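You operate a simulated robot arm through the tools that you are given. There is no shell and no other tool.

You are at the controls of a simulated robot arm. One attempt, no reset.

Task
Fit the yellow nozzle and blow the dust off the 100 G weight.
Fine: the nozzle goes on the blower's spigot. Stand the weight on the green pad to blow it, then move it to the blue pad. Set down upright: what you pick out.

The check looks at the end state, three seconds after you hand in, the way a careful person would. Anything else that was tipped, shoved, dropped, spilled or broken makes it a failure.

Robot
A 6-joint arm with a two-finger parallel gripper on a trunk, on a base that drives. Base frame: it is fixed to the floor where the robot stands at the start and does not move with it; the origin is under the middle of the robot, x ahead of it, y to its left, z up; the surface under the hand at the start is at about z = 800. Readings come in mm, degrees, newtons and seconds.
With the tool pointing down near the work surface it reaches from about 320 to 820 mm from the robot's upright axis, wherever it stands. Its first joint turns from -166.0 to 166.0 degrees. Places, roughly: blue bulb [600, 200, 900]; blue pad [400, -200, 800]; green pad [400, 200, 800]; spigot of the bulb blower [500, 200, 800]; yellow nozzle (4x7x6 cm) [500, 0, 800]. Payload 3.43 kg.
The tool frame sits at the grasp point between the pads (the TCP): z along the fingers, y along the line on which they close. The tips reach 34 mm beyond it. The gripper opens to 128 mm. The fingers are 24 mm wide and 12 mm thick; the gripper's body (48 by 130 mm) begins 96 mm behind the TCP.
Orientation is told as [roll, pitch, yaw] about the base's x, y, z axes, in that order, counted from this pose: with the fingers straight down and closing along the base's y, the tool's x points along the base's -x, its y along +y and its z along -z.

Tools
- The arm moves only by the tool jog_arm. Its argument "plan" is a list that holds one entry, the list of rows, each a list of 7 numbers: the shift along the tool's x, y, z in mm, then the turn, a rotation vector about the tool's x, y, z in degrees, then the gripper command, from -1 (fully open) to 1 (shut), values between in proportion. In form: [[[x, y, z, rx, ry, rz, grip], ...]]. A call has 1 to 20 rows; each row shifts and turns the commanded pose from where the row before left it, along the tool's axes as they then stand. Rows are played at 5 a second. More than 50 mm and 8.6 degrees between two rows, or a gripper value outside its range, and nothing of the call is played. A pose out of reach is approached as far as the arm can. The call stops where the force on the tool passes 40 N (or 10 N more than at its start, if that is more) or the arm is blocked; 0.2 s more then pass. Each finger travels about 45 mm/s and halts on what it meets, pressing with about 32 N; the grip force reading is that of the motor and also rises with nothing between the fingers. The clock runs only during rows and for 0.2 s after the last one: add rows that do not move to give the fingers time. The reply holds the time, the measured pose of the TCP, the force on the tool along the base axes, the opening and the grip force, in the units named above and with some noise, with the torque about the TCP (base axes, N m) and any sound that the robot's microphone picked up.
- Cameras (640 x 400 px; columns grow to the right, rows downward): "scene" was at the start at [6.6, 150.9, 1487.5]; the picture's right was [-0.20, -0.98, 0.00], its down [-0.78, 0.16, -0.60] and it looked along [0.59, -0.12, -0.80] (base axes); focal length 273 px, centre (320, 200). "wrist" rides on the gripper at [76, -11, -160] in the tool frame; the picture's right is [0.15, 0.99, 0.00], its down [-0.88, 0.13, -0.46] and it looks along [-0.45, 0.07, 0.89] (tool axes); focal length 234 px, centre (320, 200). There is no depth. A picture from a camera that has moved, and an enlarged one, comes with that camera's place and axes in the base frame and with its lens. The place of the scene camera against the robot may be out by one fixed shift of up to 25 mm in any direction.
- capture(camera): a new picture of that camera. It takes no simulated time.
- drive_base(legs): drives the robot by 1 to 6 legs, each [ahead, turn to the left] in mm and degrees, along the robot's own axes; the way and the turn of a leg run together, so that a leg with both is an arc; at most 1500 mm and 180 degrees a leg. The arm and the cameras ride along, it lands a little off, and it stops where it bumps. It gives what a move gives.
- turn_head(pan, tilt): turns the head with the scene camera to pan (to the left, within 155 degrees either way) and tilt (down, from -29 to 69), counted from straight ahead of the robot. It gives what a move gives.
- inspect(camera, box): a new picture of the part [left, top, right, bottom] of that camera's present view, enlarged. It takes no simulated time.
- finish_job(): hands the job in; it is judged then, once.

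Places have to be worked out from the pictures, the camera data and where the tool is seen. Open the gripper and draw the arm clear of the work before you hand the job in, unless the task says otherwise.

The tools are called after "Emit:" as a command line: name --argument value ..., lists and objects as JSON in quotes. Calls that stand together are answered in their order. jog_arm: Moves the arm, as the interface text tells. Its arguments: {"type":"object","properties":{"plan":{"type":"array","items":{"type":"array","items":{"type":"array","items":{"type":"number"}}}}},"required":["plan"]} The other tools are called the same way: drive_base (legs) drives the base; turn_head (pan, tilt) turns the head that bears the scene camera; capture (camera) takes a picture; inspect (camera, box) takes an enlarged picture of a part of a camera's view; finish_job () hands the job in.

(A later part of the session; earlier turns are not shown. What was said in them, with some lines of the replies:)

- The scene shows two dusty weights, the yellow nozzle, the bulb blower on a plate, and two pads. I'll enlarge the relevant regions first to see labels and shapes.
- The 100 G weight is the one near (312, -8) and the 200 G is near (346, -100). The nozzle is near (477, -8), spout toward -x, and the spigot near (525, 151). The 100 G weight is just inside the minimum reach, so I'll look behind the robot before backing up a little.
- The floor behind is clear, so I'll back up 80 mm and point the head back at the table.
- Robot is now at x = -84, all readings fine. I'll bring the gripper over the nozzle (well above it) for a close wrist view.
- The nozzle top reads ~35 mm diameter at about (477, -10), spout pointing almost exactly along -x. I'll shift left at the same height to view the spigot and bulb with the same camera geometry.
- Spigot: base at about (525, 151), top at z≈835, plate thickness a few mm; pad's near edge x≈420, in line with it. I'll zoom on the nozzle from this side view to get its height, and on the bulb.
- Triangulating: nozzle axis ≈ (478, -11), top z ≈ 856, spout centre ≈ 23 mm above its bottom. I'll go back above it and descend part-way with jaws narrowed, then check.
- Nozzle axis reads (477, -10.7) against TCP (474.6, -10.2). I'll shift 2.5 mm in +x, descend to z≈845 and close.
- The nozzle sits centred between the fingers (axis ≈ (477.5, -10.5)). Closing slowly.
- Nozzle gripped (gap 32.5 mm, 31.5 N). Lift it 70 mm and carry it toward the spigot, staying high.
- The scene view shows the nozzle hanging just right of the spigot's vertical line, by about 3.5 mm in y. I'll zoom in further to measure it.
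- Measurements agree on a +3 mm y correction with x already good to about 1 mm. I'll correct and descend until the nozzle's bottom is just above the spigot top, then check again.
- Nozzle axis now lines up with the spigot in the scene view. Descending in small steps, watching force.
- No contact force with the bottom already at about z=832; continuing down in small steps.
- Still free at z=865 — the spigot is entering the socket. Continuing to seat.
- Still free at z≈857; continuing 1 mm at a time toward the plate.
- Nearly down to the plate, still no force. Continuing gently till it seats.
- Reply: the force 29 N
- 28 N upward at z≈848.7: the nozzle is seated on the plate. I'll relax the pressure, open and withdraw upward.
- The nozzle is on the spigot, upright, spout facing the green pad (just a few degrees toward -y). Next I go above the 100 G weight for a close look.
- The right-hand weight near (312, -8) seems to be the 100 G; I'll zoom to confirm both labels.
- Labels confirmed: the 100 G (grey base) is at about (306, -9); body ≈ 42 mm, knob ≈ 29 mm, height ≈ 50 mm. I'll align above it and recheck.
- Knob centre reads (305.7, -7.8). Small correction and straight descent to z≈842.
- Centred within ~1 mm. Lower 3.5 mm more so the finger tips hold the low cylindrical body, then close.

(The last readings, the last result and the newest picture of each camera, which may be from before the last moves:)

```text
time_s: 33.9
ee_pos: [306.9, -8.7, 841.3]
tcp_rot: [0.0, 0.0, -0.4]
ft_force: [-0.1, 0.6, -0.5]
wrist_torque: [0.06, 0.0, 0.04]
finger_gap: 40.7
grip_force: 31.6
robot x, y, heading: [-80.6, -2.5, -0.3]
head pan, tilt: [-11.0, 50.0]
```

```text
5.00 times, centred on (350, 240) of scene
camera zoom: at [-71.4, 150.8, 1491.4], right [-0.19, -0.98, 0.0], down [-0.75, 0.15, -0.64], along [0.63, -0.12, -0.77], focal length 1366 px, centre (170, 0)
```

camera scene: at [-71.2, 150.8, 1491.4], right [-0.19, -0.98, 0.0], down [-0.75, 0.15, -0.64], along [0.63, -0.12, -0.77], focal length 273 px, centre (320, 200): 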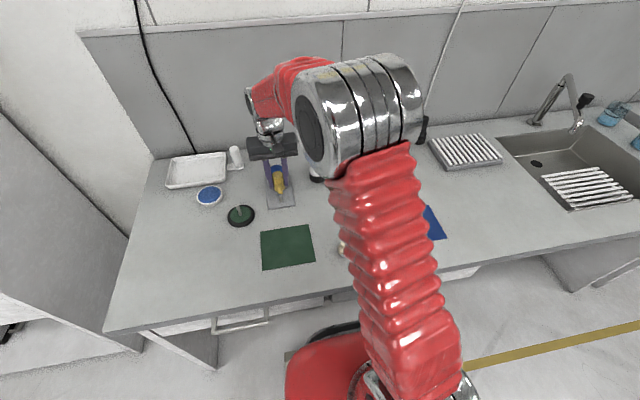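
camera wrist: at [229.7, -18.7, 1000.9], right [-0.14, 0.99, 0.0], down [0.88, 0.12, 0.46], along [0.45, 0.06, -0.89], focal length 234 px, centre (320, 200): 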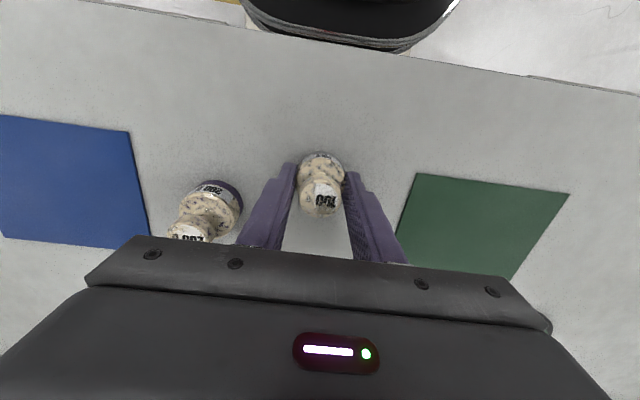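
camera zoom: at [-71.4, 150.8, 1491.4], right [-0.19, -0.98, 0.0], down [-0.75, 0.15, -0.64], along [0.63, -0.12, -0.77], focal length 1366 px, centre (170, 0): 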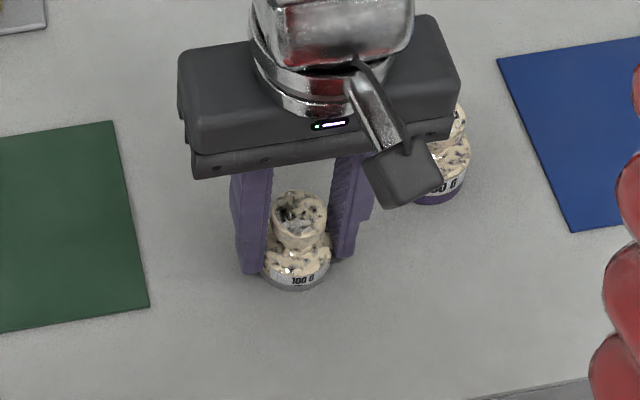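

Weight gripped (40.7 mm, 31.6 N). Lift 45 mm and check.

Emit:
jog_arm --plan '[[[0, 0, -5, 0, 0, 0, 1], [0, 0, -10, 0, 0, 0, 1], [0, 0, -15, 0, 0, 0, 1], [0, 0, -15, 0, 0, 0, 1], [0, 0, 0, 0, 0, 0, 1]]]'

Emit:
inspect --camera "scene" --box '[300, 200, 400, 280]'

```text
time_s: 35.1
ee_pos: [307.9, -9.0, 887.4]
tcp_rot: [0.1, 0.1, -0.5]
ft_force: [-0.3, 0.0, -0.3]
wrist_torque: [-0.02, 0.02, -0.01]
finger_gap: 40.7
grip_force: 31.4
robot x, y, heading: [-78.2, -7.0, -0.2]
head pan, tilt: [-11.0, 50.0]
```

```text
5.00 times, centred on (350, 240) of scene
camera zoom: at [-71.4, 150.8, 1491.4], right [-0.19, -0.98, 0.0], down [-0.75, 0.15, -0.64], along [0.63, -0.12, -0.77], focal length 1366 px, centre (170, 0)
```

zoom: 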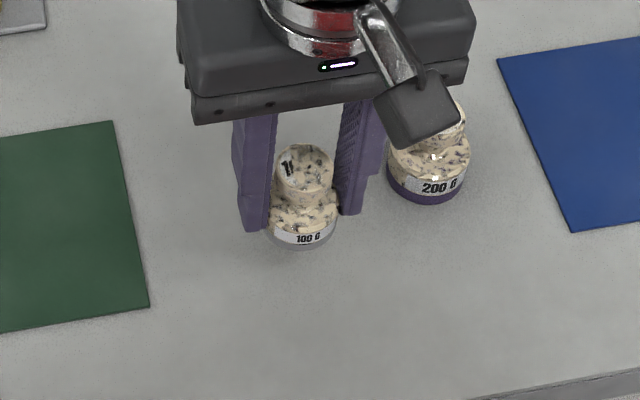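

It's held upright. Carry it to the green pad at about (389, 144), in line with the spout.

Emit:
jog_arm --plan '[[[-16.2, 30.6, 0, 0, 0, 0, 1], [-16.2, 30.6, 0, 0, 0, 0, 1], [-16.2, 30.6, 0, 0, 0, 0, 1], [-16.2, 30.6, 0, 0, 0, 0, 1], [-16.2, 30.6, 0, 0, 0, 0, 1], [0, 0, 0, 0, 0, 0, 1], [0, 0, 15, 0, 0, 0, 1], [0, 0, 15, 0, 0, 0, 1], [0, 0, 8, 0, 0, 0, 1], [0, 0, 0, 0, 0, 0, 1]]]'

Emit:
capture --camera "wrist"

Emit:
inspect --camera "scene" --box '[240, 160, 340, 280]'

```text
time_s: 37.3
ee_pos: [387.9, 144.0, 847.4]
tcp_rot: [0.0, 0.0, -0.4]
ft_force: [0.6, 0.3, -0.9]
wrist_torque: [0.02, -0.05, -0.01]
finger_gap: 40.8
grip_force: 31.8
robot x, y, heading: [-81.6, -10.9, -0.3]
head pan, tilt: [-11.0, 50.0]
```

```text
taken
camera wrist: at [311.3, 134.0, 1007.7], right [-0.14, 0.99, 0.0], down [0.88, 0.12, 0.46], along [0.45, 0.06, -0.89], focal length 234 px, centre (320, 200)
```

wrist: 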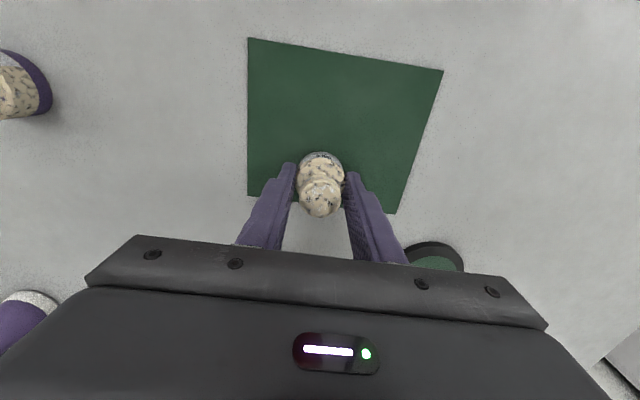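

```text
3.33 times, centred on (290, 220) of scene
camera zoom: at [-71.3, 150.8, 1491.4], right [-0.19, -0.98, 0.0], down [-0.75, 0.15, -0.64], along [0.63, -0.12, -0.77], focal length 911 px, centre (420, 133)
```

zoom: 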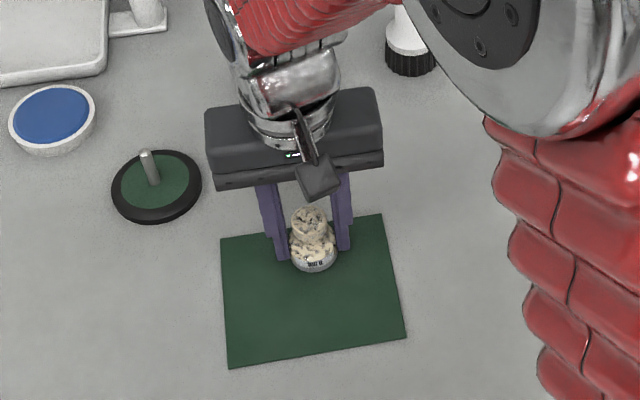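

The weight hangs just above the pad, fully inside its near edge (x≈421). Lowering in small steps until contact.

Emit:
jog_arm --plan '[[[0, 0, 1.5, 0, 0, 0, 1], [0, 0, 1, 0, 0, 0, 1], [0, 0, 0.7, 0, 0, 0, 1], [0, 0, 0.7, 0, 0, 0, 1], [0, 0, 0, 0, 0, 0, 1]]]'

```text
time_s: 38.5
ee_pos: [388.0, 143.7, 845.0]
tcp_rot: [0.0, 0.0, -0.5]
ft_force: [0.6, -0.2, -0.9]
wrist_torque: [-0.01, 0.01, 0.0]
finger_gap: 40.8
grip_force: 32.2
robot x, y, heading: [-81.2, -5.8, 0.0]
head pan, tilt: [-11.0, 50.0]
```

Emit:
jog_arm --plan '[[[0, 0, 0.7, 0, 0, 0, 1], [0, 0, 0.7, 0, 0, 0, 1], [0, 0, 0.5, 0, 0, 0, 1], [0, 0, 0.5, 0, 0, 0, 1], [0, 0, 0, 0, 0, 0, 1]]]'

```text
time_s: 39.7
ee_pos: [388.4, 144.4, 843.5]
tcp_rot: [0.0, -0.1, -0.4]
ft_force: [1.0, -7.1, 15.1]
wrist_torque: [-0.27, 0.05, 0.01]
finger_gap: 40.7
grip_force: 32.2
robot x, y, heading: [-81.9, -6.9, -0.2]
head pan, tilt: [-11.0, 50.0]
```

Contact felt (15 N): it is on the pad. Release and rise straight up.

Emit:
jog_arm --plan '[[[0, 0, -0.4, 0, 0, 0, 1], [0, 0, 0, 0, 0, 0, 0.5], [0, 0, 0, 0, 0, 0, 0.1], [0, 0, 0, 0, 0, 0, -0.3], [0, 0, 0, 0, 0, 0, -0.3], [0, 0, -15, 0, 0, 0, -0.3], [0, 0, -30, 0, 0, 0, -0.3], [0, 0, -40, 0, 0, 0, -0.3], [0, 0, -40, 0, 0, 0, -0.3], [0, 0, 0, 0, 0, 0, -0.3]]]'

Emit:
capture --camera "wrist"

Emit:
inspect --camera "scene" --box '[240, 160, 340, 280]'

Emit:
inspect --camera "wrist" --box '[240, 120, 400, 240]'

```text
time_s: 41.9
ee_pos: [387.2, 148.1, 969.2]
tcp_rot: [0.0, 0.1, -0.4]
ft_force: [0.1, -0.4, 0.4]
wrist_torque: [0.04, -0.02, 0.04]
finger_gap: 83.2
grip_force: 0.1
robot x, y, heading: [-81.5, -5.0, -0.0]
head pan, tilt: [-11.0, 50.0]
```

```text
taken
camera wrist: at [311.1, 137.2, 1128.9], right [-0.14, 0.99, 0.0], down [0.88, 0.12, 0.46], along [0.45, 0.06, -0.89], focal length 234 px, centre (320, 200)
```

wrist: 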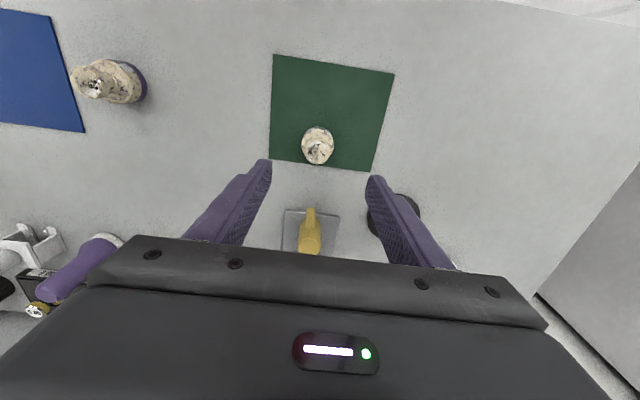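

```text
3.33 times, centred on (290, 220) of scene
camera zoom: at [-71.4, 150.8, 1491.4], right [-0.19, -0.98, 0.0], down [-0.75, 0.15, -0.64], along [0.63, -0.12, -0.77], focal length 911 px, centre (420, 133)
```

zoom: 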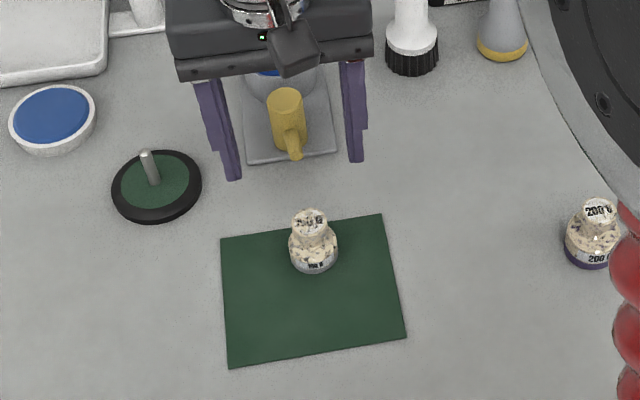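

```text
3.33 times, centred on (320, 180) of wrist
camera zoom: at [311.1, 137.2, 1128.9], right [-0.14, 0.99, 0.0], down [0.88, 0.12, 0.46], along [0.45, 0.06, -0.89], focal length 781 px, centre (320, 267)
```

zoom: 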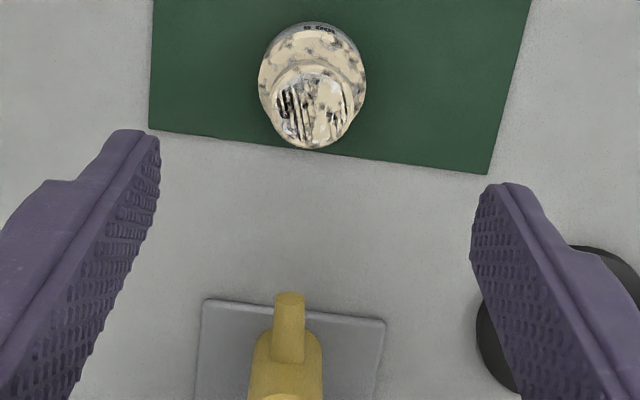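

The weight stands upright on the green pad at about (389, 146). I'll now fly high over the nozzle to look straight down its spout direction and see the bulb.

Emit:
jog_arm --plan '[[[0, 0, -32, 0, 0, 0, -0.3], [-36, 0, 0, 0, 0, 0, -0.3], [-36, 0, 0, 0, 0, 0, -0.3], [-36, 0, 0, 0, 0, 0, -0.3], [-36, 0, 0, 0, 0, 0, -0.3], [0, 0, 0, 0, 0, 0, -0.3]]]'

Emit:
capture --camera "wrist"

Emit:
inspect --camera "wrist" --box '[260, 0, 380, 120]'

Emit:
inspect --camera "wrist" --box '[260, 100, 380, 220]'

```text
time_s: 43.3
ee_pos: [531.5, 143.3, 997.0]
tcp_rot: [0.0, 0.0, -0.4]
ft_force: [-0.9, 0.1, 0.4]
wrist_torque: [0.02, 0.04, -0.02]
finger_gap: 83.2
grip_force: 0.2
robot x, y, heading: [-79.1, -8.4, -0.4]
head pan, tilt: [-11.0, 50.0]
```

```text
taken
camera wrist: at [454.4, 132.9, 1158.0], right [-0.14, 0.99, 0.0], down [0.88, 0.12, 0.46], along [0.45, 0.06, -0.89], focal length 234 px, centre (320, 200)
```

wrist: 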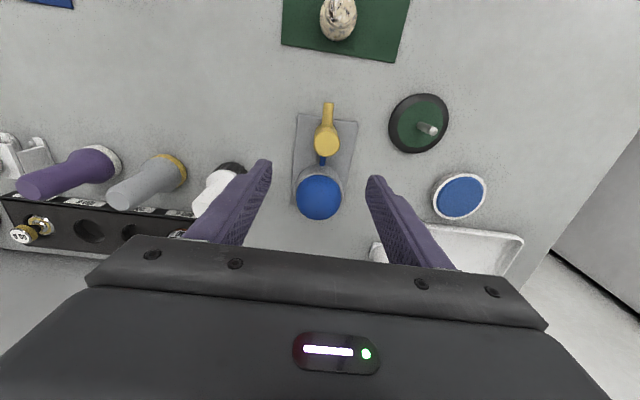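

```text
3.33 times, centred on (320, 60) of wrist
camera zoom: at [454.4, 132.9, 1158.0], right [-0.14, 0.99, 0.0], down [0.88, 0.12, 0.46], along [0.45, 0.06, -0.89], focal length 781 px, centre (320, 667)
```

zoom: 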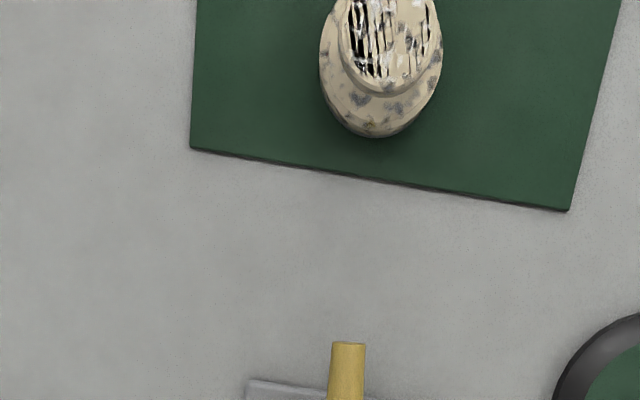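

```text
3.33 times, centred on (320, 160) of wrist
camera zoom: at [454.4, 132.9, 1158.0], right [-0.14, 0.99, 0.0], down [0.88, 0.12, 0.46], along [0.45, 0.06, -0.89], focal length 781 px, centre (320, 333)
```

zoom: 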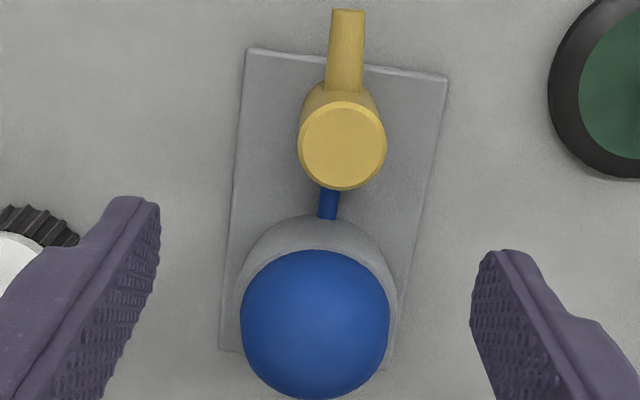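

The spout points about 4–5° toward -y and its line crosses the weight within ~4 mm of its middle — good. Bulb centre triangulates to about (605, 152, 855), radius ≈ 32 mm. I'll close the gripper and move above it.

Emit:
jog_arm --plan '[[[-25, 3, 0, 0, 0, 0, 0.3], [-25, 2, 0, 0, 0, 0, 0.7], [-23, 2, 0, 0, 0, 0, 1], [0, 0, 0, 0, 0, 0, 1], [0, 0, 10, 0, 0, 0, 1], [0, 0, 10, 0, 0, 0, 1], [0, 0, 10, 0, 0, 0, 1], [0, 0, 0, 0, 0, 0, 1], [0, 0, 0, 0, 0, 0, 1]]]'

Emit:
capture --camera "wrist"

Emit:
inspect --camera "scene" --box '[240, 130, 340, 240]'

```text
time_s: 45.3
ee_pos: [604.1, 149.6, 969.7]
tcp_rot: [0.0, 0.0, -0.3]
ft_force: [0.3, -0.6, -0.9]
wrist_torque: [0.01, -0.03, -0.03]
finger_gap: 0.0
grip_force: 31.9
robot x, y, heading: [-81.0, -7.4, -0.0]
head pan, tilt: [-11.0, 50.0]
```

```text
taken
camera wrist: at [527.8, 140.5, 1129.2], right [-0.14, 0.99, 0.0], down [0.88, 0.12, 0.46], along [0.45, 0.06, -0.89], focal length 234 px, centre (320, 200)
```

wrist: 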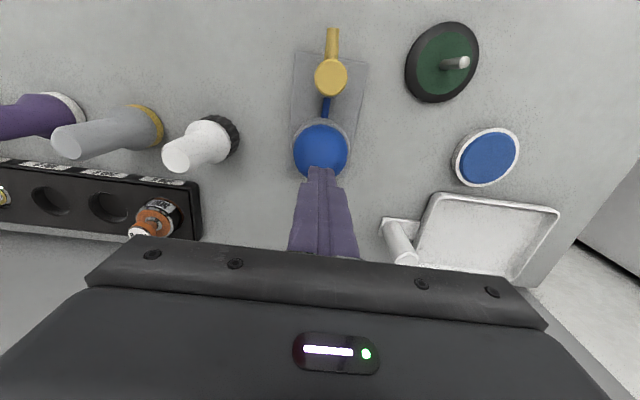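

```text
3.64 times, centred on (290, 185) of scene
camera zoom: at [-71.1, 150.8, 1491.4], right [-0.19, -0.98, 0.0], down [-0.75, 0.15, -0.64], along [0.63, -0.12, -0.77], focal length 994 px, centre (429, 254)
```

zoom: 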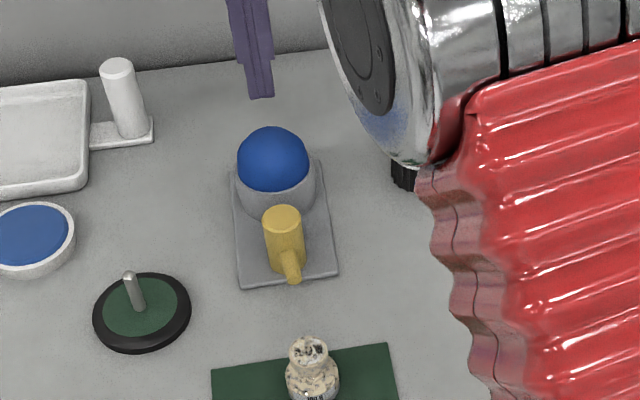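

The bulb centre is at about (603, 152), with the closed tips nearly above it. I'll correct y by 2 mm and descend to just above the dome, then press.

Emit:
jog_arm --plan '[[[0, 2, 10, 0, 0, 0, 1], [0, 0, 10, 0, 0, 0, 1], [0, 0, 8, 0, 0, 0, 1], [0, 0, 4, 0, 0, 0, 1], [0, 0, 4, 0, 0, 0, 1], [0, 0, 2, 0, 0, 0, 1], [0, 0, 0, 0, 0, 0, 1]]]'

Emit:
inspect --camera "scene" --box '[240, 130, 340, 240]'

Emit:
inspect --camera "wrist" --box '[240, 60, 400, 220]'

```text
time_s: 46.9
ee_pos: [605.8, 150.8, 933.0]
tcp_rot: [0.0, 0.1, -0.4]
ft_force: [0.2, 0.3, 0.6]
wrist_torque: [0.01, 0.02, -0.01]
finger_gap: 0.0
grip_force: 32.1
robot x, y, heading: [-78.1, -4.0, -0.3]
head pan, tilt: [-11.0, 50.0]
```

```text
3.64 times, centred on (290, 185) of scene
camera zoom: at [-71.1, 150.8, 1491.4], right [-0.19, -0.98, 0.0], down [-0.75, 0.15, -0.64], along [0.63, -0.12, -0.77], focal length 994 px, centre (429, 254)
```

zoom: 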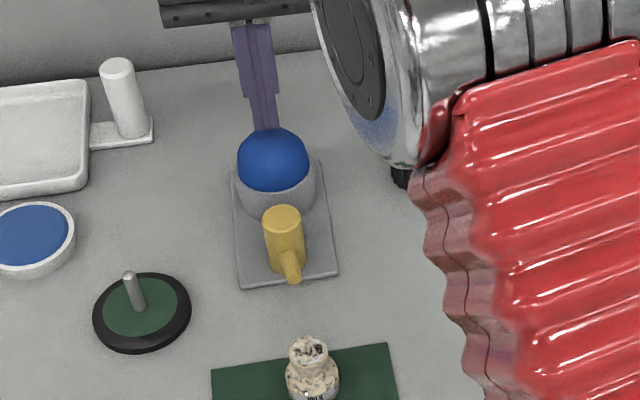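

```text
2.50 times, centred on (320, 140) of wrist
camera zoom: at [529.3, 141.0, 1091.9], right [-0.14, 0.99, 0.0], down [0.88, 0.12, 0.46], along [0.45, 0.06, -0.89], focal length 585 px, centre (320, 350)
```

zoom: 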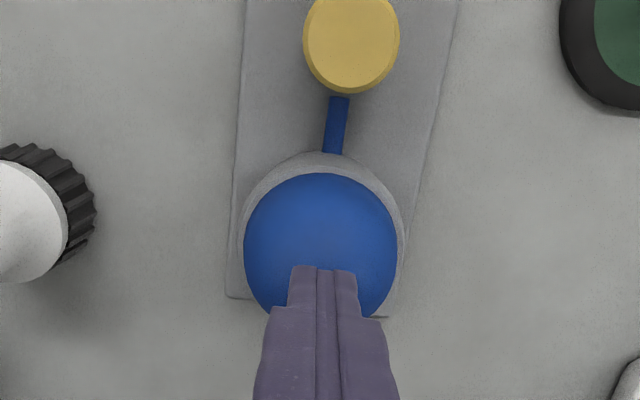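

The tips are centred just above the dome. Now pressing down in small steps, watching force and sound.

Emit:
jog_arm --plan '[[[0, 0, 3, 0, 0, 0, 1], [0, 0, 3, 0, 0, 0, 1], [0, 0, 2, 0, 0, 0, 1], [0, 0, 2, 0, 0, 0, 1], [0, 0, 2, 0, 0, 0, 1], [0, 0, 2, 0, 0, 0, 1], [0, 0, 2, 0, 0, 0, 1], [0, 0, 2, 0, 0, 0, 1], [0, 0, 0, 0, 0, 0, 1]]]'

Emit:
inspect --camera "scene" --box '[240, 130, 340, 270]'

```text
time_s: 48.9
ee_pos: [605.0, 150.8, 914.2]
tcp_rot: [0.1, 0.1, -0.4]
ft_force: [0.6, 1.0, 0.9]
wrist_torque: [0.02, -0.01, -0.01]
finger_gap: 0.2
grip_force: 31.9
robot x, y, heading: [-81.0, -8.4, 0.0]
head pan, tilt: [-11.0, 50.0]
```

```text
2.86 times, centred on (290, 200) of scene
camera zoom: at [-71.1, 150.8, 1491.4], right [-0.19, -0.98, 0.0], down [-0.75, 0.15, -0.64], along [0.63, -0.12, -0.77], focal length 781 px, centre (406, 200)
```

zoom: 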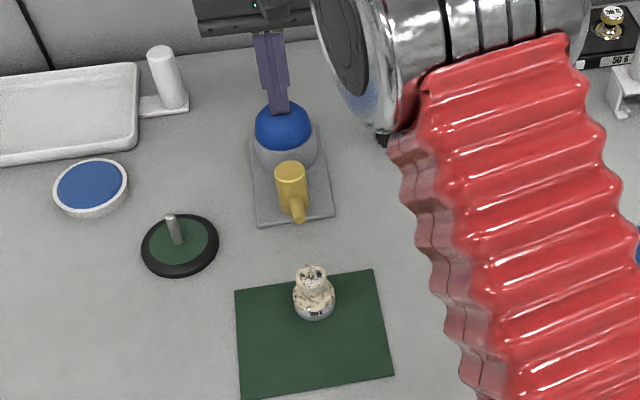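

Tips are at z≈880 with no force yet; continuing.

Emit:
jog_arm --plan '[[[0, 0, 2, 0, 0, 0, 1], [0, 0, 2, 0, 0, 0, 1], [0, 0, 2, 0, 0, 0, 1], [0, 0, 2, 0, 0, 0, 1], [0, 0, 2, 0, 0, 0, 1], [0, 0, 0, 0, 0, 0, 1]]]'

Emit:
inspect --camera "scene" --box '[240, 130, 340, 270]'

```text
time_s: 50.3
ee_pos: [604.9, 151.6, 902.8]
tcp_rot: [-0.1, -0.1, -0.4]
ft_force: [-0.1, 1.1, 2.1]
wrist_torque: [0.04, 0.01, -0.01]
finger_gap: 0.0
grip_force: 32.0
robot x, y, heading: [-83.4, -3.4, -0.3]
head pan, tilt: [-11.0, 50.0]
```

```text
2.86 times, centred on (290, 200) of scene
camera zoom: at [-71.2, 150.8, 1491.4], right [-0.19, -0.98, 0.0], down [-0.75, 0.15, -0.64], along [0.63, -0.12, -0.77], focal length 781 px, centre (406, 200)
```

zoom: 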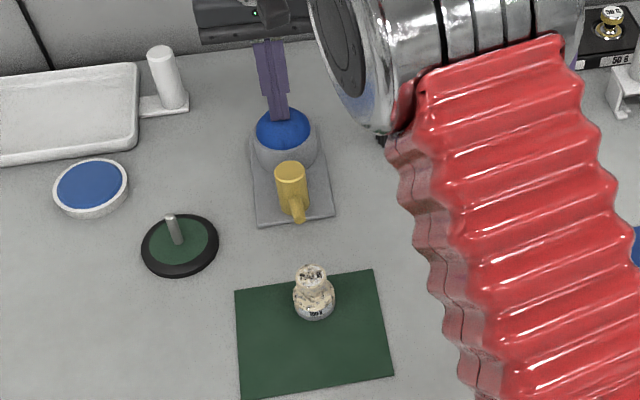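

The bulb is yielding softly (2 N) into its cup. Pressing on with quicker steps to expel air.

Emit:
jog_arm --plan '[[[0, 0, 3, 0, 0, 0, 1], [0, 0, 3, 0, 0, 0, 1], [0, 0, 3, 0, 0, 0, 1], [0, 0, 3, 0, 0, 0, 1], [0, 0, 0, 0, 0, 0, 1]]]'

Emit:
inspect --camera "scene" --box '[240, 130, 340, 270]'

```text
time_s: 51.5
ee_pos: [605.8, 152.2, 892.0]
tcp_rot: [0.0, 0.0, -0.3]
ft_force: [-4.3, -3.9, 8.9]
wrist_torque: [-0.13, 0.12, -0.02]
finger_gap: 0.1
grip_force: 31.9
robot x, y, heading: [-81.9, -8.0, -0.2]
head pan, tilt: [-11.0, 50.0]
```

```text
2.86 times, centred on (290, 200) of scene
camera zoom: at [-71.6, 150.7, 1491.5], right [-0.19, -0.98, 0.0], down [-0.75, 0.15, -0.64], along [0.63, -0.12, -0.77], focal length 781 px, centre (406, 200)
```

zoom: 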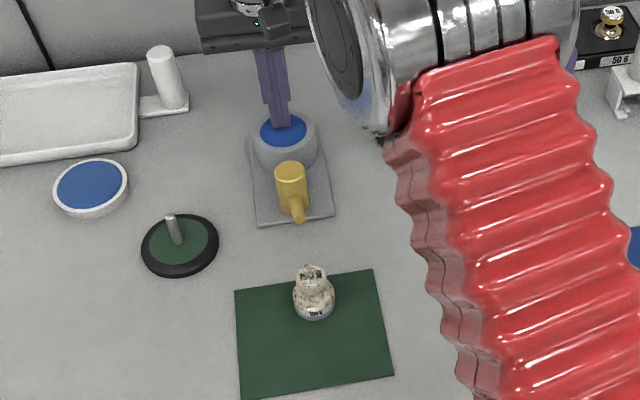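

It bottomed at z≈892 with about 9 N, and no puff sound at that slow speed. I'll let it refill and press quickly.

Emit:
jog_arm --plan '[[[0, 0, -12, 0, 0, 0, 1], [0, 0, -12, 0, 0, 0, 1], [0, 0, 0, 0, 0, 0, 1], [0, 0, 0, 0, 0, 0, 1], [0, 0, 12, 0, 0, 0, 1], [0, 0, 12, 0, 0, 0, 1], [0, 0, 0, 0, 0, 0, 1]]]'

Emit:
inspect --camera "scene" --box '[240, 130, 340, 270]'

Emit:
inspect --camera "scene" --box '[285, 215, 325, 250]'

```text
time_s: 53.1
ee_pos: [605.1, 150.5, 894.9]
tcp_rot: [0.0, 0.1, -0.4]
ft_force: [-1.0, 2.1, 2.7]
wrist_torque: [0.09, 0.12, -0.06]
finger_gap: 0.0
grip_force: 32.2
robot x, y, heading: [-82.8, -4.7, -0.3]
head pan, tilt: [-11.0, 50.0]
```

```text
2.86 times, centred on (290, 200) of scene
camera zoom: at [-71.2, 150.9, 1491.4], right [-0.19, -0.98, 0.0], down [-0.75, 0.15, -0.64], along [0.63, -0.12, -0.77], focal length 781 px, centre (406, 200)
```

zoom: 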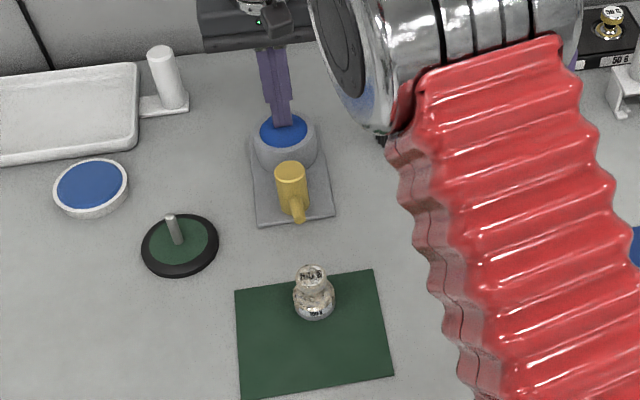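

```text
11.43 times, centred on (305, 232) of scene
camera zoom: at [-71.2, 150.9, 1491.4], right [-0.19, -0.98, 0.0], down [-0.75, 0.15, -0.64], along [0.63, -0.12, -0.77], focal length 3123 px, centre (491, -171)
```

zoom: 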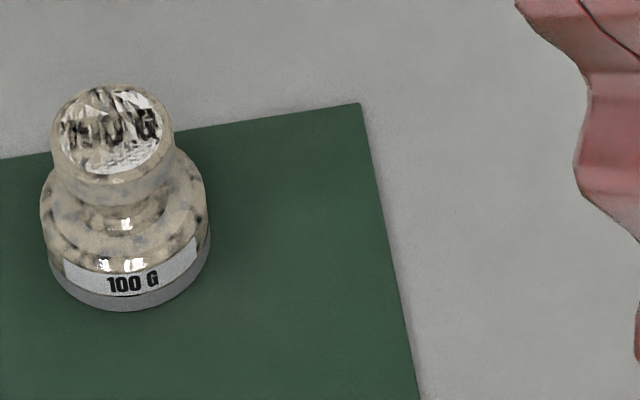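

The dust on the weight is visibly thinner, so the puff works. I'll pump several more times.

Emit:
jog_arm --plan '[[[0, 0, -12, 0, 0, 0, 1], [0, 0, -12, 0, 0, 0, 1], [0, 0, 0, 0, 0, 0, 1], [0, 0, 0, 0, 0, 0, 1], [0, 0, 12, 0, 0, 0, 1], [0, 0, 13, 0, 0, 0, 1], [0, 0, -13, 0, 0, 0, 1], [0, 0, -12, 0, 0, 0, 1], [0, 0, 0, 0, 0, 0, 1], [0, 0, 0, 0, 0, 0, 1], [0, 0, 12, 0, 0, 0, 1], [0, 0, 13, 0, 0, 0, 1], [0, 0, 0, 0, 0, 0, 1]]]'

Emit:
inspect --camera "scene" --box '[240, 130, 340, 270]'

Emit:
inspect --camera "scene" --box '[285, 215, 325, 250]'

```text
time_s: 55.9
ee_pos: [606.4, 151.7, 893.0]
tcp_rot: [0.0, -0.1, -0.4]
ft_force: [-5.4, -0.9, 17.5]
wrist_torque: [-0.03, 0.23, 0.05]
finger_gap: 0.2
grip_force: 31.8
robot x, y, heading: [-81.1, -6.8, -0.3]
head pan, tilt: [-11.0, 50.0]
```

```text
2.86 times, centred on (290, 200) of scene
camera zoom: at [-71.9, 150.7, 1491.5], right [-0.19, -0.98, 0.0], down [-0.75, 0.15, -0.64], along [0.63, -0.12, -0.77], focal length 781 px, centre (406, 200)
```

zoom: 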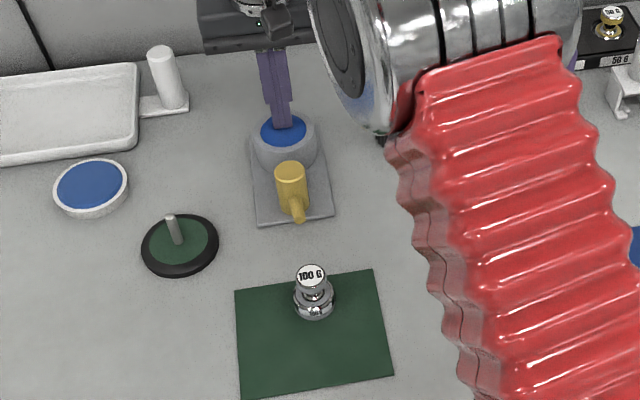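

```text
11.43 times, centred on (305, 232) of scene
camera zoom: at [-71.9, 150.7, 1491.5], right [-0.19, -0.98, 0.0], down [-0.75, 0.15, -0.64], along [0.63, -0.12, -0.77], focal length 3123 px, centre (491, -171)
```

zoom: 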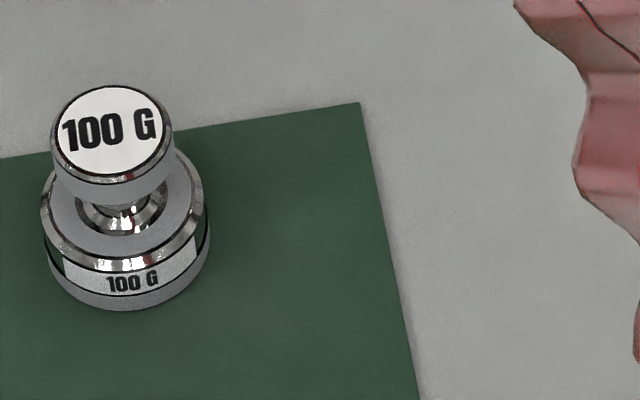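

The 100 G weight is now fully clean and shiny. I'll rise off the bulb, go back above the weight and look.

Emit:
jog_arm --plan '[[[0, 0, -12, 0, 0, 0, 1], [0, 0, -25, 0, 0, 0, 1], [0, 0, -35, 0, 0, 0, 1], [0, 0, -35, 0, 0, 0, 1], [43, -1.5, 0, 0, 0, 0, 1], [43, -1.5, 0, 0, 0, 0, 0.5], [43, -1.5, 0, 0, 0, 0, 0], [43, -1.5, 0, 0, 0, 0, -0.3], [43, -1.5, 0, 0, 0, 0, -0.3], [0, 0, 30, 0, 0, 0, -0.3], [0, 0, 0, 0, 0, 0, -0.3], [0, 0, 0, 0, 0, 0, -0.3]]]'

Emit:
capture --camera "wrist"

Emit:
inspect --camera "wrist" --box '[240, 100, 400, 220]'

Emit:
inspect --camera "scene" --box '[240, 130, 340, 270]'

```text
time_s: 58.5
ee_pos: [391.5, 145.2, 965.7]
tcp_rot: [0.0, 0.1, -0.3]
ft_force: [-0.7, -0.1, 0.4]
wrist_torque: [-0.03, -0.02, 0.0]
finger_gap: 82.9
grip_force: 0.1
robot x, y, heading: [-80.5, -7.4, -0.6]
head pan, tilt: [-11.0, 50.0]
```

```text
taken
camera wrist: at [314.9, 133.9, 1126.1], right [-0.14, 0.99, 0.0], down [0.88, 0.12, 0.46], along [0.45, 0.06, -0.89], focal length 234 px, centre (320, 200)
```

wrist: 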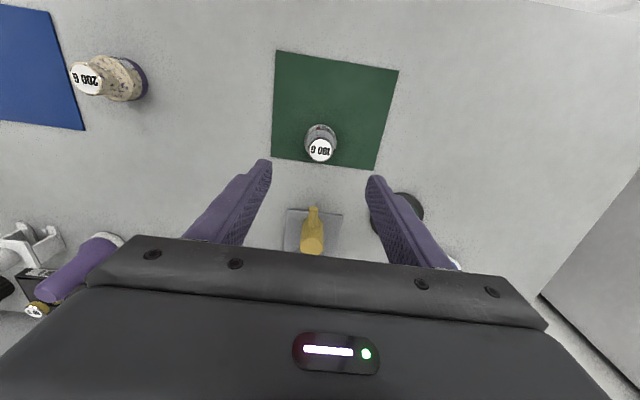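

```text
3.33 times, centred on (320, 160) of wrist
camera zoom: at [314.9, 133.9, 1126.1], right [-0.14, 0.99, 0.0], down [0.88, 0.12, 0.46], along [0.45, 0.06, -0.89], focal length 781 px, centre (320, 333)
```

zoom: 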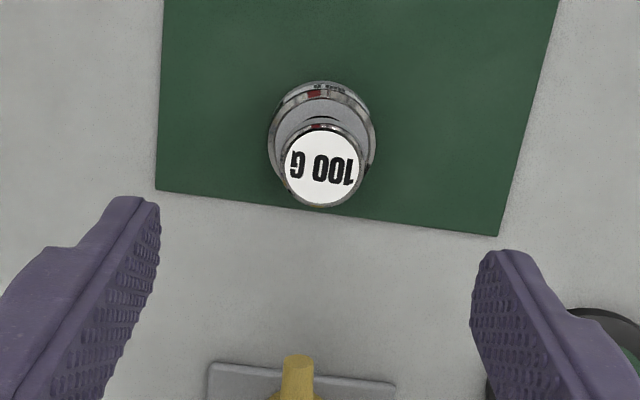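

```text
2.86 times, centred on (290, 200) of scene
camera zoom: at [-71.4, 150.8, 1491.4], right [-0.19, -0.98, 0.0], down [-0.75, 0.15, -0.64], along [0.63, -0.12, -0.77], focal length 781 px, centre (406, 200)
```

zoom: 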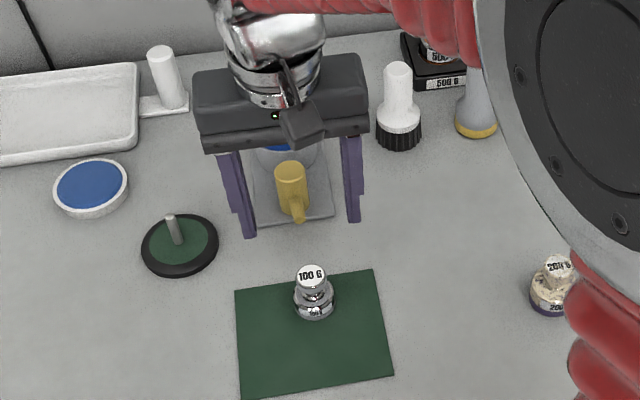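

Weight at about (388.8, 145); TCP x is ~2.5 mm ahead. Correct and descend part-way, then recheck.

Emit:
jog_arm --plan '[[[2.5, 0, 20, 0, 0, 0, -0.3], [0, 0, 20, 0, 0, 0, -0.3], [0, 0, 20, 0, 0, 0, -0.3], [0, 0, 0, 0, 0, 0, -0.3], [0, 0, 0, 0, 0, 0, -0.3]]]'

Emit:
inspect --camera "wrist" --box '[240, 120, 400, 240]'

```text
time_s: 59.7
ee_pos: [389.3, 142.7, 908.3]
tcp_rot: [0.0, -0.1, -0.4]
ft_force: [-1.2, 0.1, 0.0]
wrist_torque: [0.01, -0.04, 0.0]
finger_gap: 83.6
grip_force: 0.0
robot x, y, heading: [-81.5, -5.7, -0.5]
head pan, tilt: [-11.0, 50.0]
```

```text
3.33 times, centred on (320, 180) of wrist
camera zoom: at [313.0, 133.8, 1067.1], right [-0.14, 0.99, 0.0], down [0.88, 0.12, 0.46], along [0.45, 0.06, -0.89], focal length 781 px, centre (320, 267)
```

zoom: 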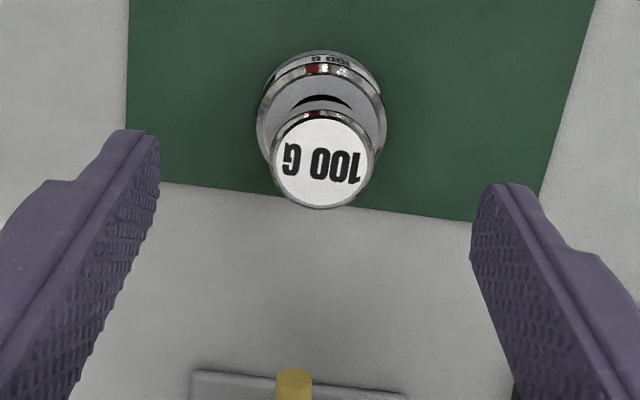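

Aligned to ~1–2 mm. Descend to z≈842.5 and close gently.

Emit:
jog_arm --plan '[[[0, 1, 18, 0, 0, 0, -0.3], [0, 0, 18, 0, 0, 0, -0.3], [0, 0, 16, 0, 0, 0, -0.3], [0, 0, 9, 0, 0, 0, -0.3], [0, 0, 4, 0, 0, 0, -0.3], [0, 0, 0, 0, 0, 0, -0.3]]]'

Emit:
capture --camera "wrist"

```text
time_s: 61.1
ee_pos: [388.6, 146.4, 843.0]
tcp_rot: [0.0, 0.0, -0.5]
ft_force: [-0.4, -0.5, 0.0]
wrist_torque: [0.04, 0.02, 0.04]
finger_gap: 83.4
grip_force: 0.2
robot x, y, heading: [-83.1, -3.7, -0.2]
head pan, tilt: [-11.0, 50.0]
```

```text
taken
camera wrist: at [311.8, 136.3, 1001.8], right [-0.14, 0.99, 0.0], down [0.88, 0.12, 0.46], along [0.45, 0.06, -0.89], focal length 234 px, centre (320, 200)
```

wrist: 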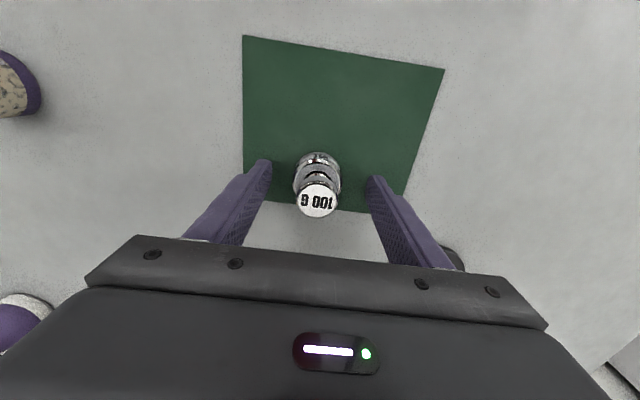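

Centred between the fingers; closing.

Emit:
jog_arm --plan '[[[0, -0.8, 0, 0, 0, 0, -0.1], [0, 0, 0, 0, 0, 0, 0.1], [0, 0, 0, 0, 0, 0, 0.25], [0, 0, 0, 0, 0, 0, 0.4], [0, 0, 0, 0, 0, 0, 0.6], [0, 0, 0, 0, 0, 0, 1], [0, 0, 0, 0, 0, 0, 1], [0, 0, 0, 0, 0, 0, 1]]]'

```text
time_s: 62.9
ee_pos: [389.8, 146.7, 843.8]
tcp_rot: [0.0, 0.0, -0.4]
ft_force: [0.0, -0.8, 1.8]
wrist_torque: [-0.07, 0.03, -0.01]
finger_gap: 40.8
grip_force: 31.7
robot x, y, heading: [-81.0, -3.6, -0.1]
head pan, tilt: [-11.0, 50.0]
```

Gripped again (40.8 mm). Lift 80 mm to clear the 200 G weight, then carry to the blue pad centre near (356, -248).

Emit:
jog_arm --plan '[[[0, 0, -10, 0, 0, 0, 1], [0, 0, -25, 0, 0, 0, 1], [0, 0, -25, 0, 0, 0, 1], [0, 0, -25, 0, 0, 0, 1], [3, -30, 0, 0, 0, 0, 1], [3, -40, 0, 0, 0, 0, 1], [3, -40, 0, 0, 0, 0, 1], [3, -40, 0, 0, 0, 0, 1], [3, -40, 0, 0, 0, 0, 1], [3, -40, 0, 0, 0, 0, 1], [3, -40, 0, 0, 0, 0, 1], [3, -40, 0, 0, 0, 0, 1], [3, -40, 0, 0, 0, 0, 1], [3, -25, 0, 0, 0, 0, 1], [0, -18, 0, 0, 0, 0, 1], [0, 0, 0, 0, 0, 0, 1]]]'

Emit:
capture --camera "wrist"

Emit:
capture --camera "scene"

```text
time_s: 66.3
ee_pos: [353.8, -249.0, 928.8]
tcp_rot: [0.0, 0.0, -0.5]
ft_force: [-0.4, -0.7, -1.9]
wrist_torque: [0.03, 0.0, -0.01]
finger_gap: 41.0
grip_force: 31.7
robot x, y, heading: [-76.2, -4.3, -0.3]
head pan, tilt: [-11.0, 50.0]
```

```text
taken
camera wrist: at [277.5, -259.3, 1088.0], right [-0.14, 0.99, 0.0], down [0.88, 0.12, 0.46], along [0.45, 0.06, -0.89], focal length 234 px, centre (320, 200)
```

wrist: 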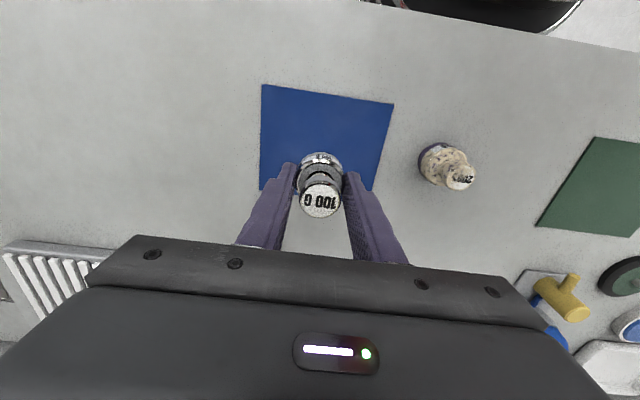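

```text
taken
camera scene: at [-71.4, 150.8, 1491.4], right [-0.19, -0.98, 0.0], down [-0.75, 0.15, -0.64], along [0.63, -0.12, -0.77], focal length 273 px, centre (320, 200)
```

scene: 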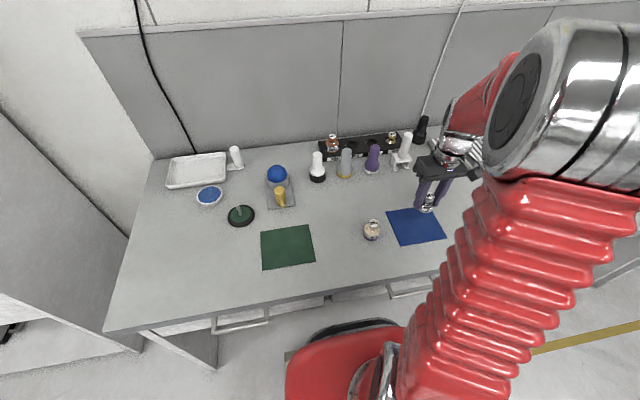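

Above the blue pad at (354, -249), weight held upright. Lowering to just above the pad.

Emit:
jog_arm --plan '[[[0, 0, 25, 0, 0, 0, 1], [0, 0, 25, 0, 0, 0, 1], [0, 0, 20, 0, 0, 0, 1], [0, 0, 10, 0, 0, 0, 1], [0, 0, 0, 0, 0, 0, 1], [0, 0, 0, 0, 0, 0, 1]]]'

Emit:
capture --camera "wrist"

```text
time_s: 67.7
ee_pos: [353.2, -247.8, 849.2]
tcp_rot: [0.0, 0.1, -0.4]
ft_force: [0.3, -0.5, -1.4]
wrist_torque: [0.01, 0.0, -0.02]
finger_gap: 40.5
grip_force: 32.6
robot x, y, heading: [-81.2, -5.9, -0.1]
head pan, tilt: [-11.0, 50.0]
```

```text
taken
camera wrist: at [277.6, -258.3, 1008.4], right [-0.14, 0.99, 0.0], down [0.88, 0.12, 0.46], along [0.45, 0.06, -0.89], focal length 234 px, centre (320, 200)
```

wrist: 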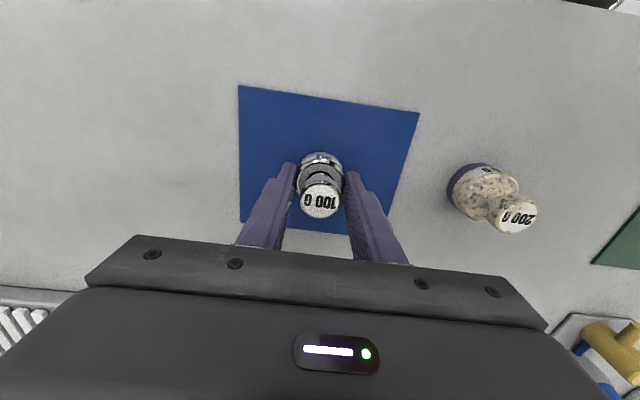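

Well within the blue pad, ~5 mm above it. Lowering in small steps to contact.

Emit:
jog_arm --plan '[[[0, 0, 1.5, 0, 0, 0, 1], [0, 0, 1.5, 0, 0, 0, 1], [0, 0, 0.7, 0, 0, 0, 1], [0, 0, 0.7, 0, 0, 0, 1], [0, 0, 0, 0, 0, 0, 1]]]'

```text
time_s: 68.9
ee_pos: [354.2, -247.6, 845.3]
tcp_rot: [0.0, -0.1, -0.4]
ft_force: [-0.5, -0.2, -1.2]
wrist_torque: [0.0, 0.03, 0.01]
finger_gap: 40.5
grip_force: 32.1
robot x, y, heading: [-78.9, -5.0, -0.3]
head pan, tilt: [-11.0, 50.0]
```

Emit:
jog_arm --plan '[[[0, 0, 0.6, 0, 0, 0, 1], [0, 0, 0.5, 0, 0, 0, 1], [0, 0, 0.5, 0, 0, 0, 1], [0, 0, 0, 0, 0, 0, 1]]]'

```text
time_s: 69.9
ee_pos: [356.3, -248.4, 842.5]
tcp_rot: [-0.1, 0.0, -0.3]
ft_force: [-1.4, 0.7, 7.2]
wrist_torque: [0.06, 0.11, -0.04]
finger_gap: 40.7
grip_force: 32.0
robot x, y, heading: [-82.6, -5.9, -0.2]
head pan, tilt: [-11.0, 50.0]
```

Contact at 7 N: the weight rests on the blue pad. Release, open symmetrically and rise straight up.

Emit:
jog_arm --plan '[[[0, 0, 0, 0, 0, 0, 0.5], [0, 0, 0, 0, 0, 0, 0.1], [0, 0, 0, 0, 0, 0, -0.3], [0, 0, 0, 0, 0, 0, -0.3], [0, 0, -15, 0, 0, 0, -0.3], [0, 0, -30, 0, 0, 0, -0.3], [0, 0, -40, 0, 0, 0, -0.3], [0, 0, -40, 0, 0, 0, -0.3], [0, 0, -40, 0, 0, 0, -0.3], [0, 0, -40, 0, 0, 0, -0.6], [0, 0, 0, 0, 0, 0, -1], [0, 0, 0, 0, 0, 0, -1]]]'

Emit:
capture --camera "wrist"

Emit:
inspect --camera "scene" --box '[240, 130, 460, 280]'

Emit:
inspect --camera "scene" --box '[255, 150, 305, 215]'

```text
time_s: 72.5
ee_pos: [351.9, -246.9, 1045.6]
tcp_rot: [0.0, 0.0, -0.4]
ft_force: [0.7, -0.1, -0.2]
wrist_torque: [-0.02, 0.01, 0.04]
finger_gap: 127.8
grip_force: 0.1
robot x, y, heading: [-80.4, -1.8, -0.3]
head pan, tilt: [-11.0, 50.0]
```

```text
taken
camera wrist: at [276.0, -256.8, 1205.4], right [-0.14, 0.99, 0.0], down [0.88, 0.12, 0.46], along [0.45, 0.06, -0.89], focal length 234 px, centre (320, 200)
```

wrist: 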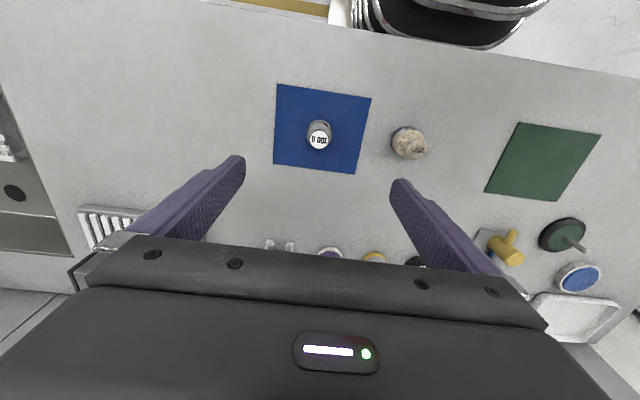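

```text
2.67 times, centred on (350, 205) of scene
camera zoom: at [-71.4, 150.8, 1491.4], right [-0.19, -0.98, 0.0], down [-0.75, 0.15, -0.64], along [0.63, -0.12, -0.77], focal length 729 px, centre (240, 187)
```

zoom: 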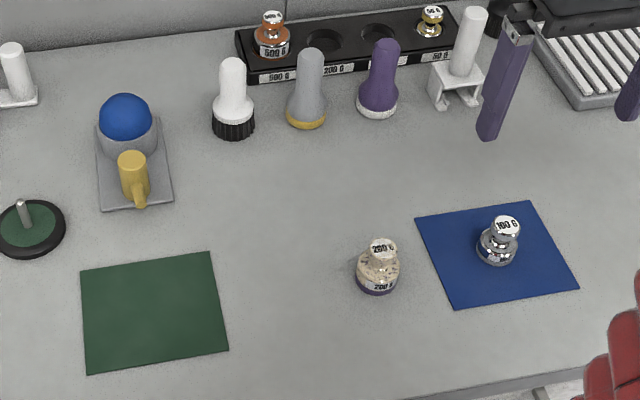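

```text
6.15 times, centred on (280, 182) of scene
camera zoom: at [-71.4, 150.8, 1491.4], right [-0.19, -0.98, 0.0], down [-0.75, 0.15, -0.64], along [0.63, -0.12, -0.77], focal length 1682 px, centre (566, 308)
```

zoom: 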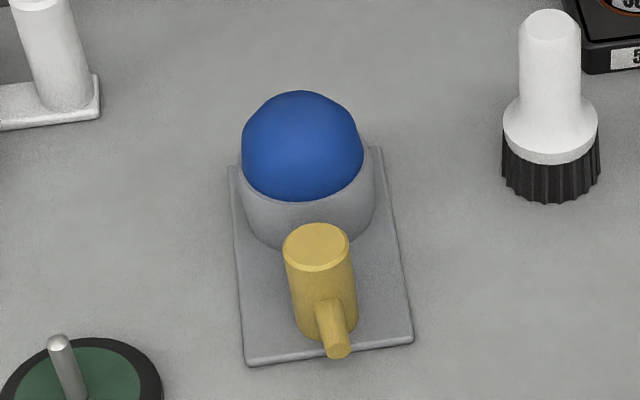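

The weight stands upright on the blue pad, the nozzle is seated, and nothing else has moved. One last close look at the weight for residual dust.

Emit:
inspect --camera "wrist" --box '[295, 105, 345, 165]'

Emit:
inspect --camera "scene" --box '[405, 200, 455, 245]'

```text
6.67 times, centred on (320, 135) of wrist
camera zoom: at [276.0, -256.8, 1205.4], right [-0.14, 0.99, 0.0], down [0.88, 0.12, 0.46], along [0.45, 0.06, -0.89], focal length 1561 px, centre (320, 633)
```

zoom: 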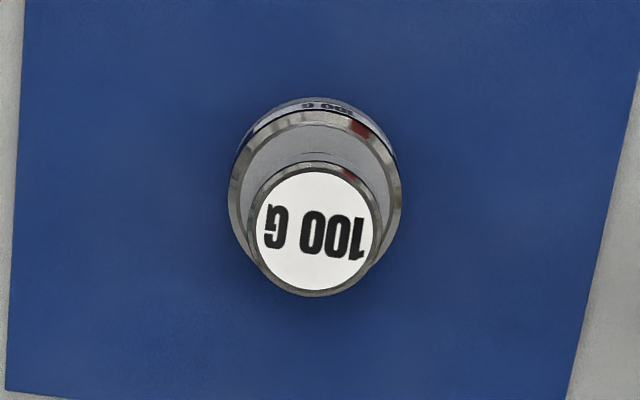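

```text
8.89 times, centred on (430, 222) of scene
camera zoom: at [-71.4, 150.8, 1491.4], right [-0.19, -0.98, 0.0], down [-0.75, 0.15, -0.64], along [0.63, -0.12, -0.77], focal length 2429 px, centre (-658, 0)
```

zoom: 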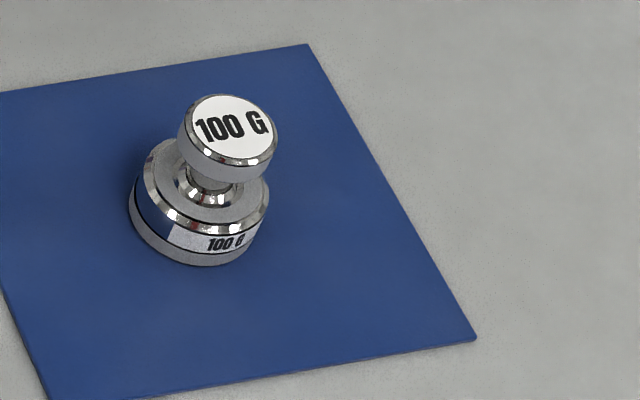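

The 100 G weight is clean and upright on the blue pad, the gripper is open and the arm is clear. Handing in.

Emit:
finish_job

```text
The job is handed in.
```

The job is handed in. The yellow nozzle is on the blower's spigot, and the 100 G weight is clean and standing upright on the blue pad.

- **Nozzle:** it is seated down on the blower's plate. The spout points at the green pad, about 4–5° off straight.
- **Dusting:** I stood the weight on the green pad and pressed the bulb until the dust was gone. The close-up pictures show no dust on the sides I could see.
- **Everything else:** in the last pictures nothing else looked moved or tipped. The 200 G weight still has its dust, since I only picked out the 100 G.

I drove the base back about 80 mm at the start to reach the weight, and left it there. The gripper is open and the arm is raised clear of the table.
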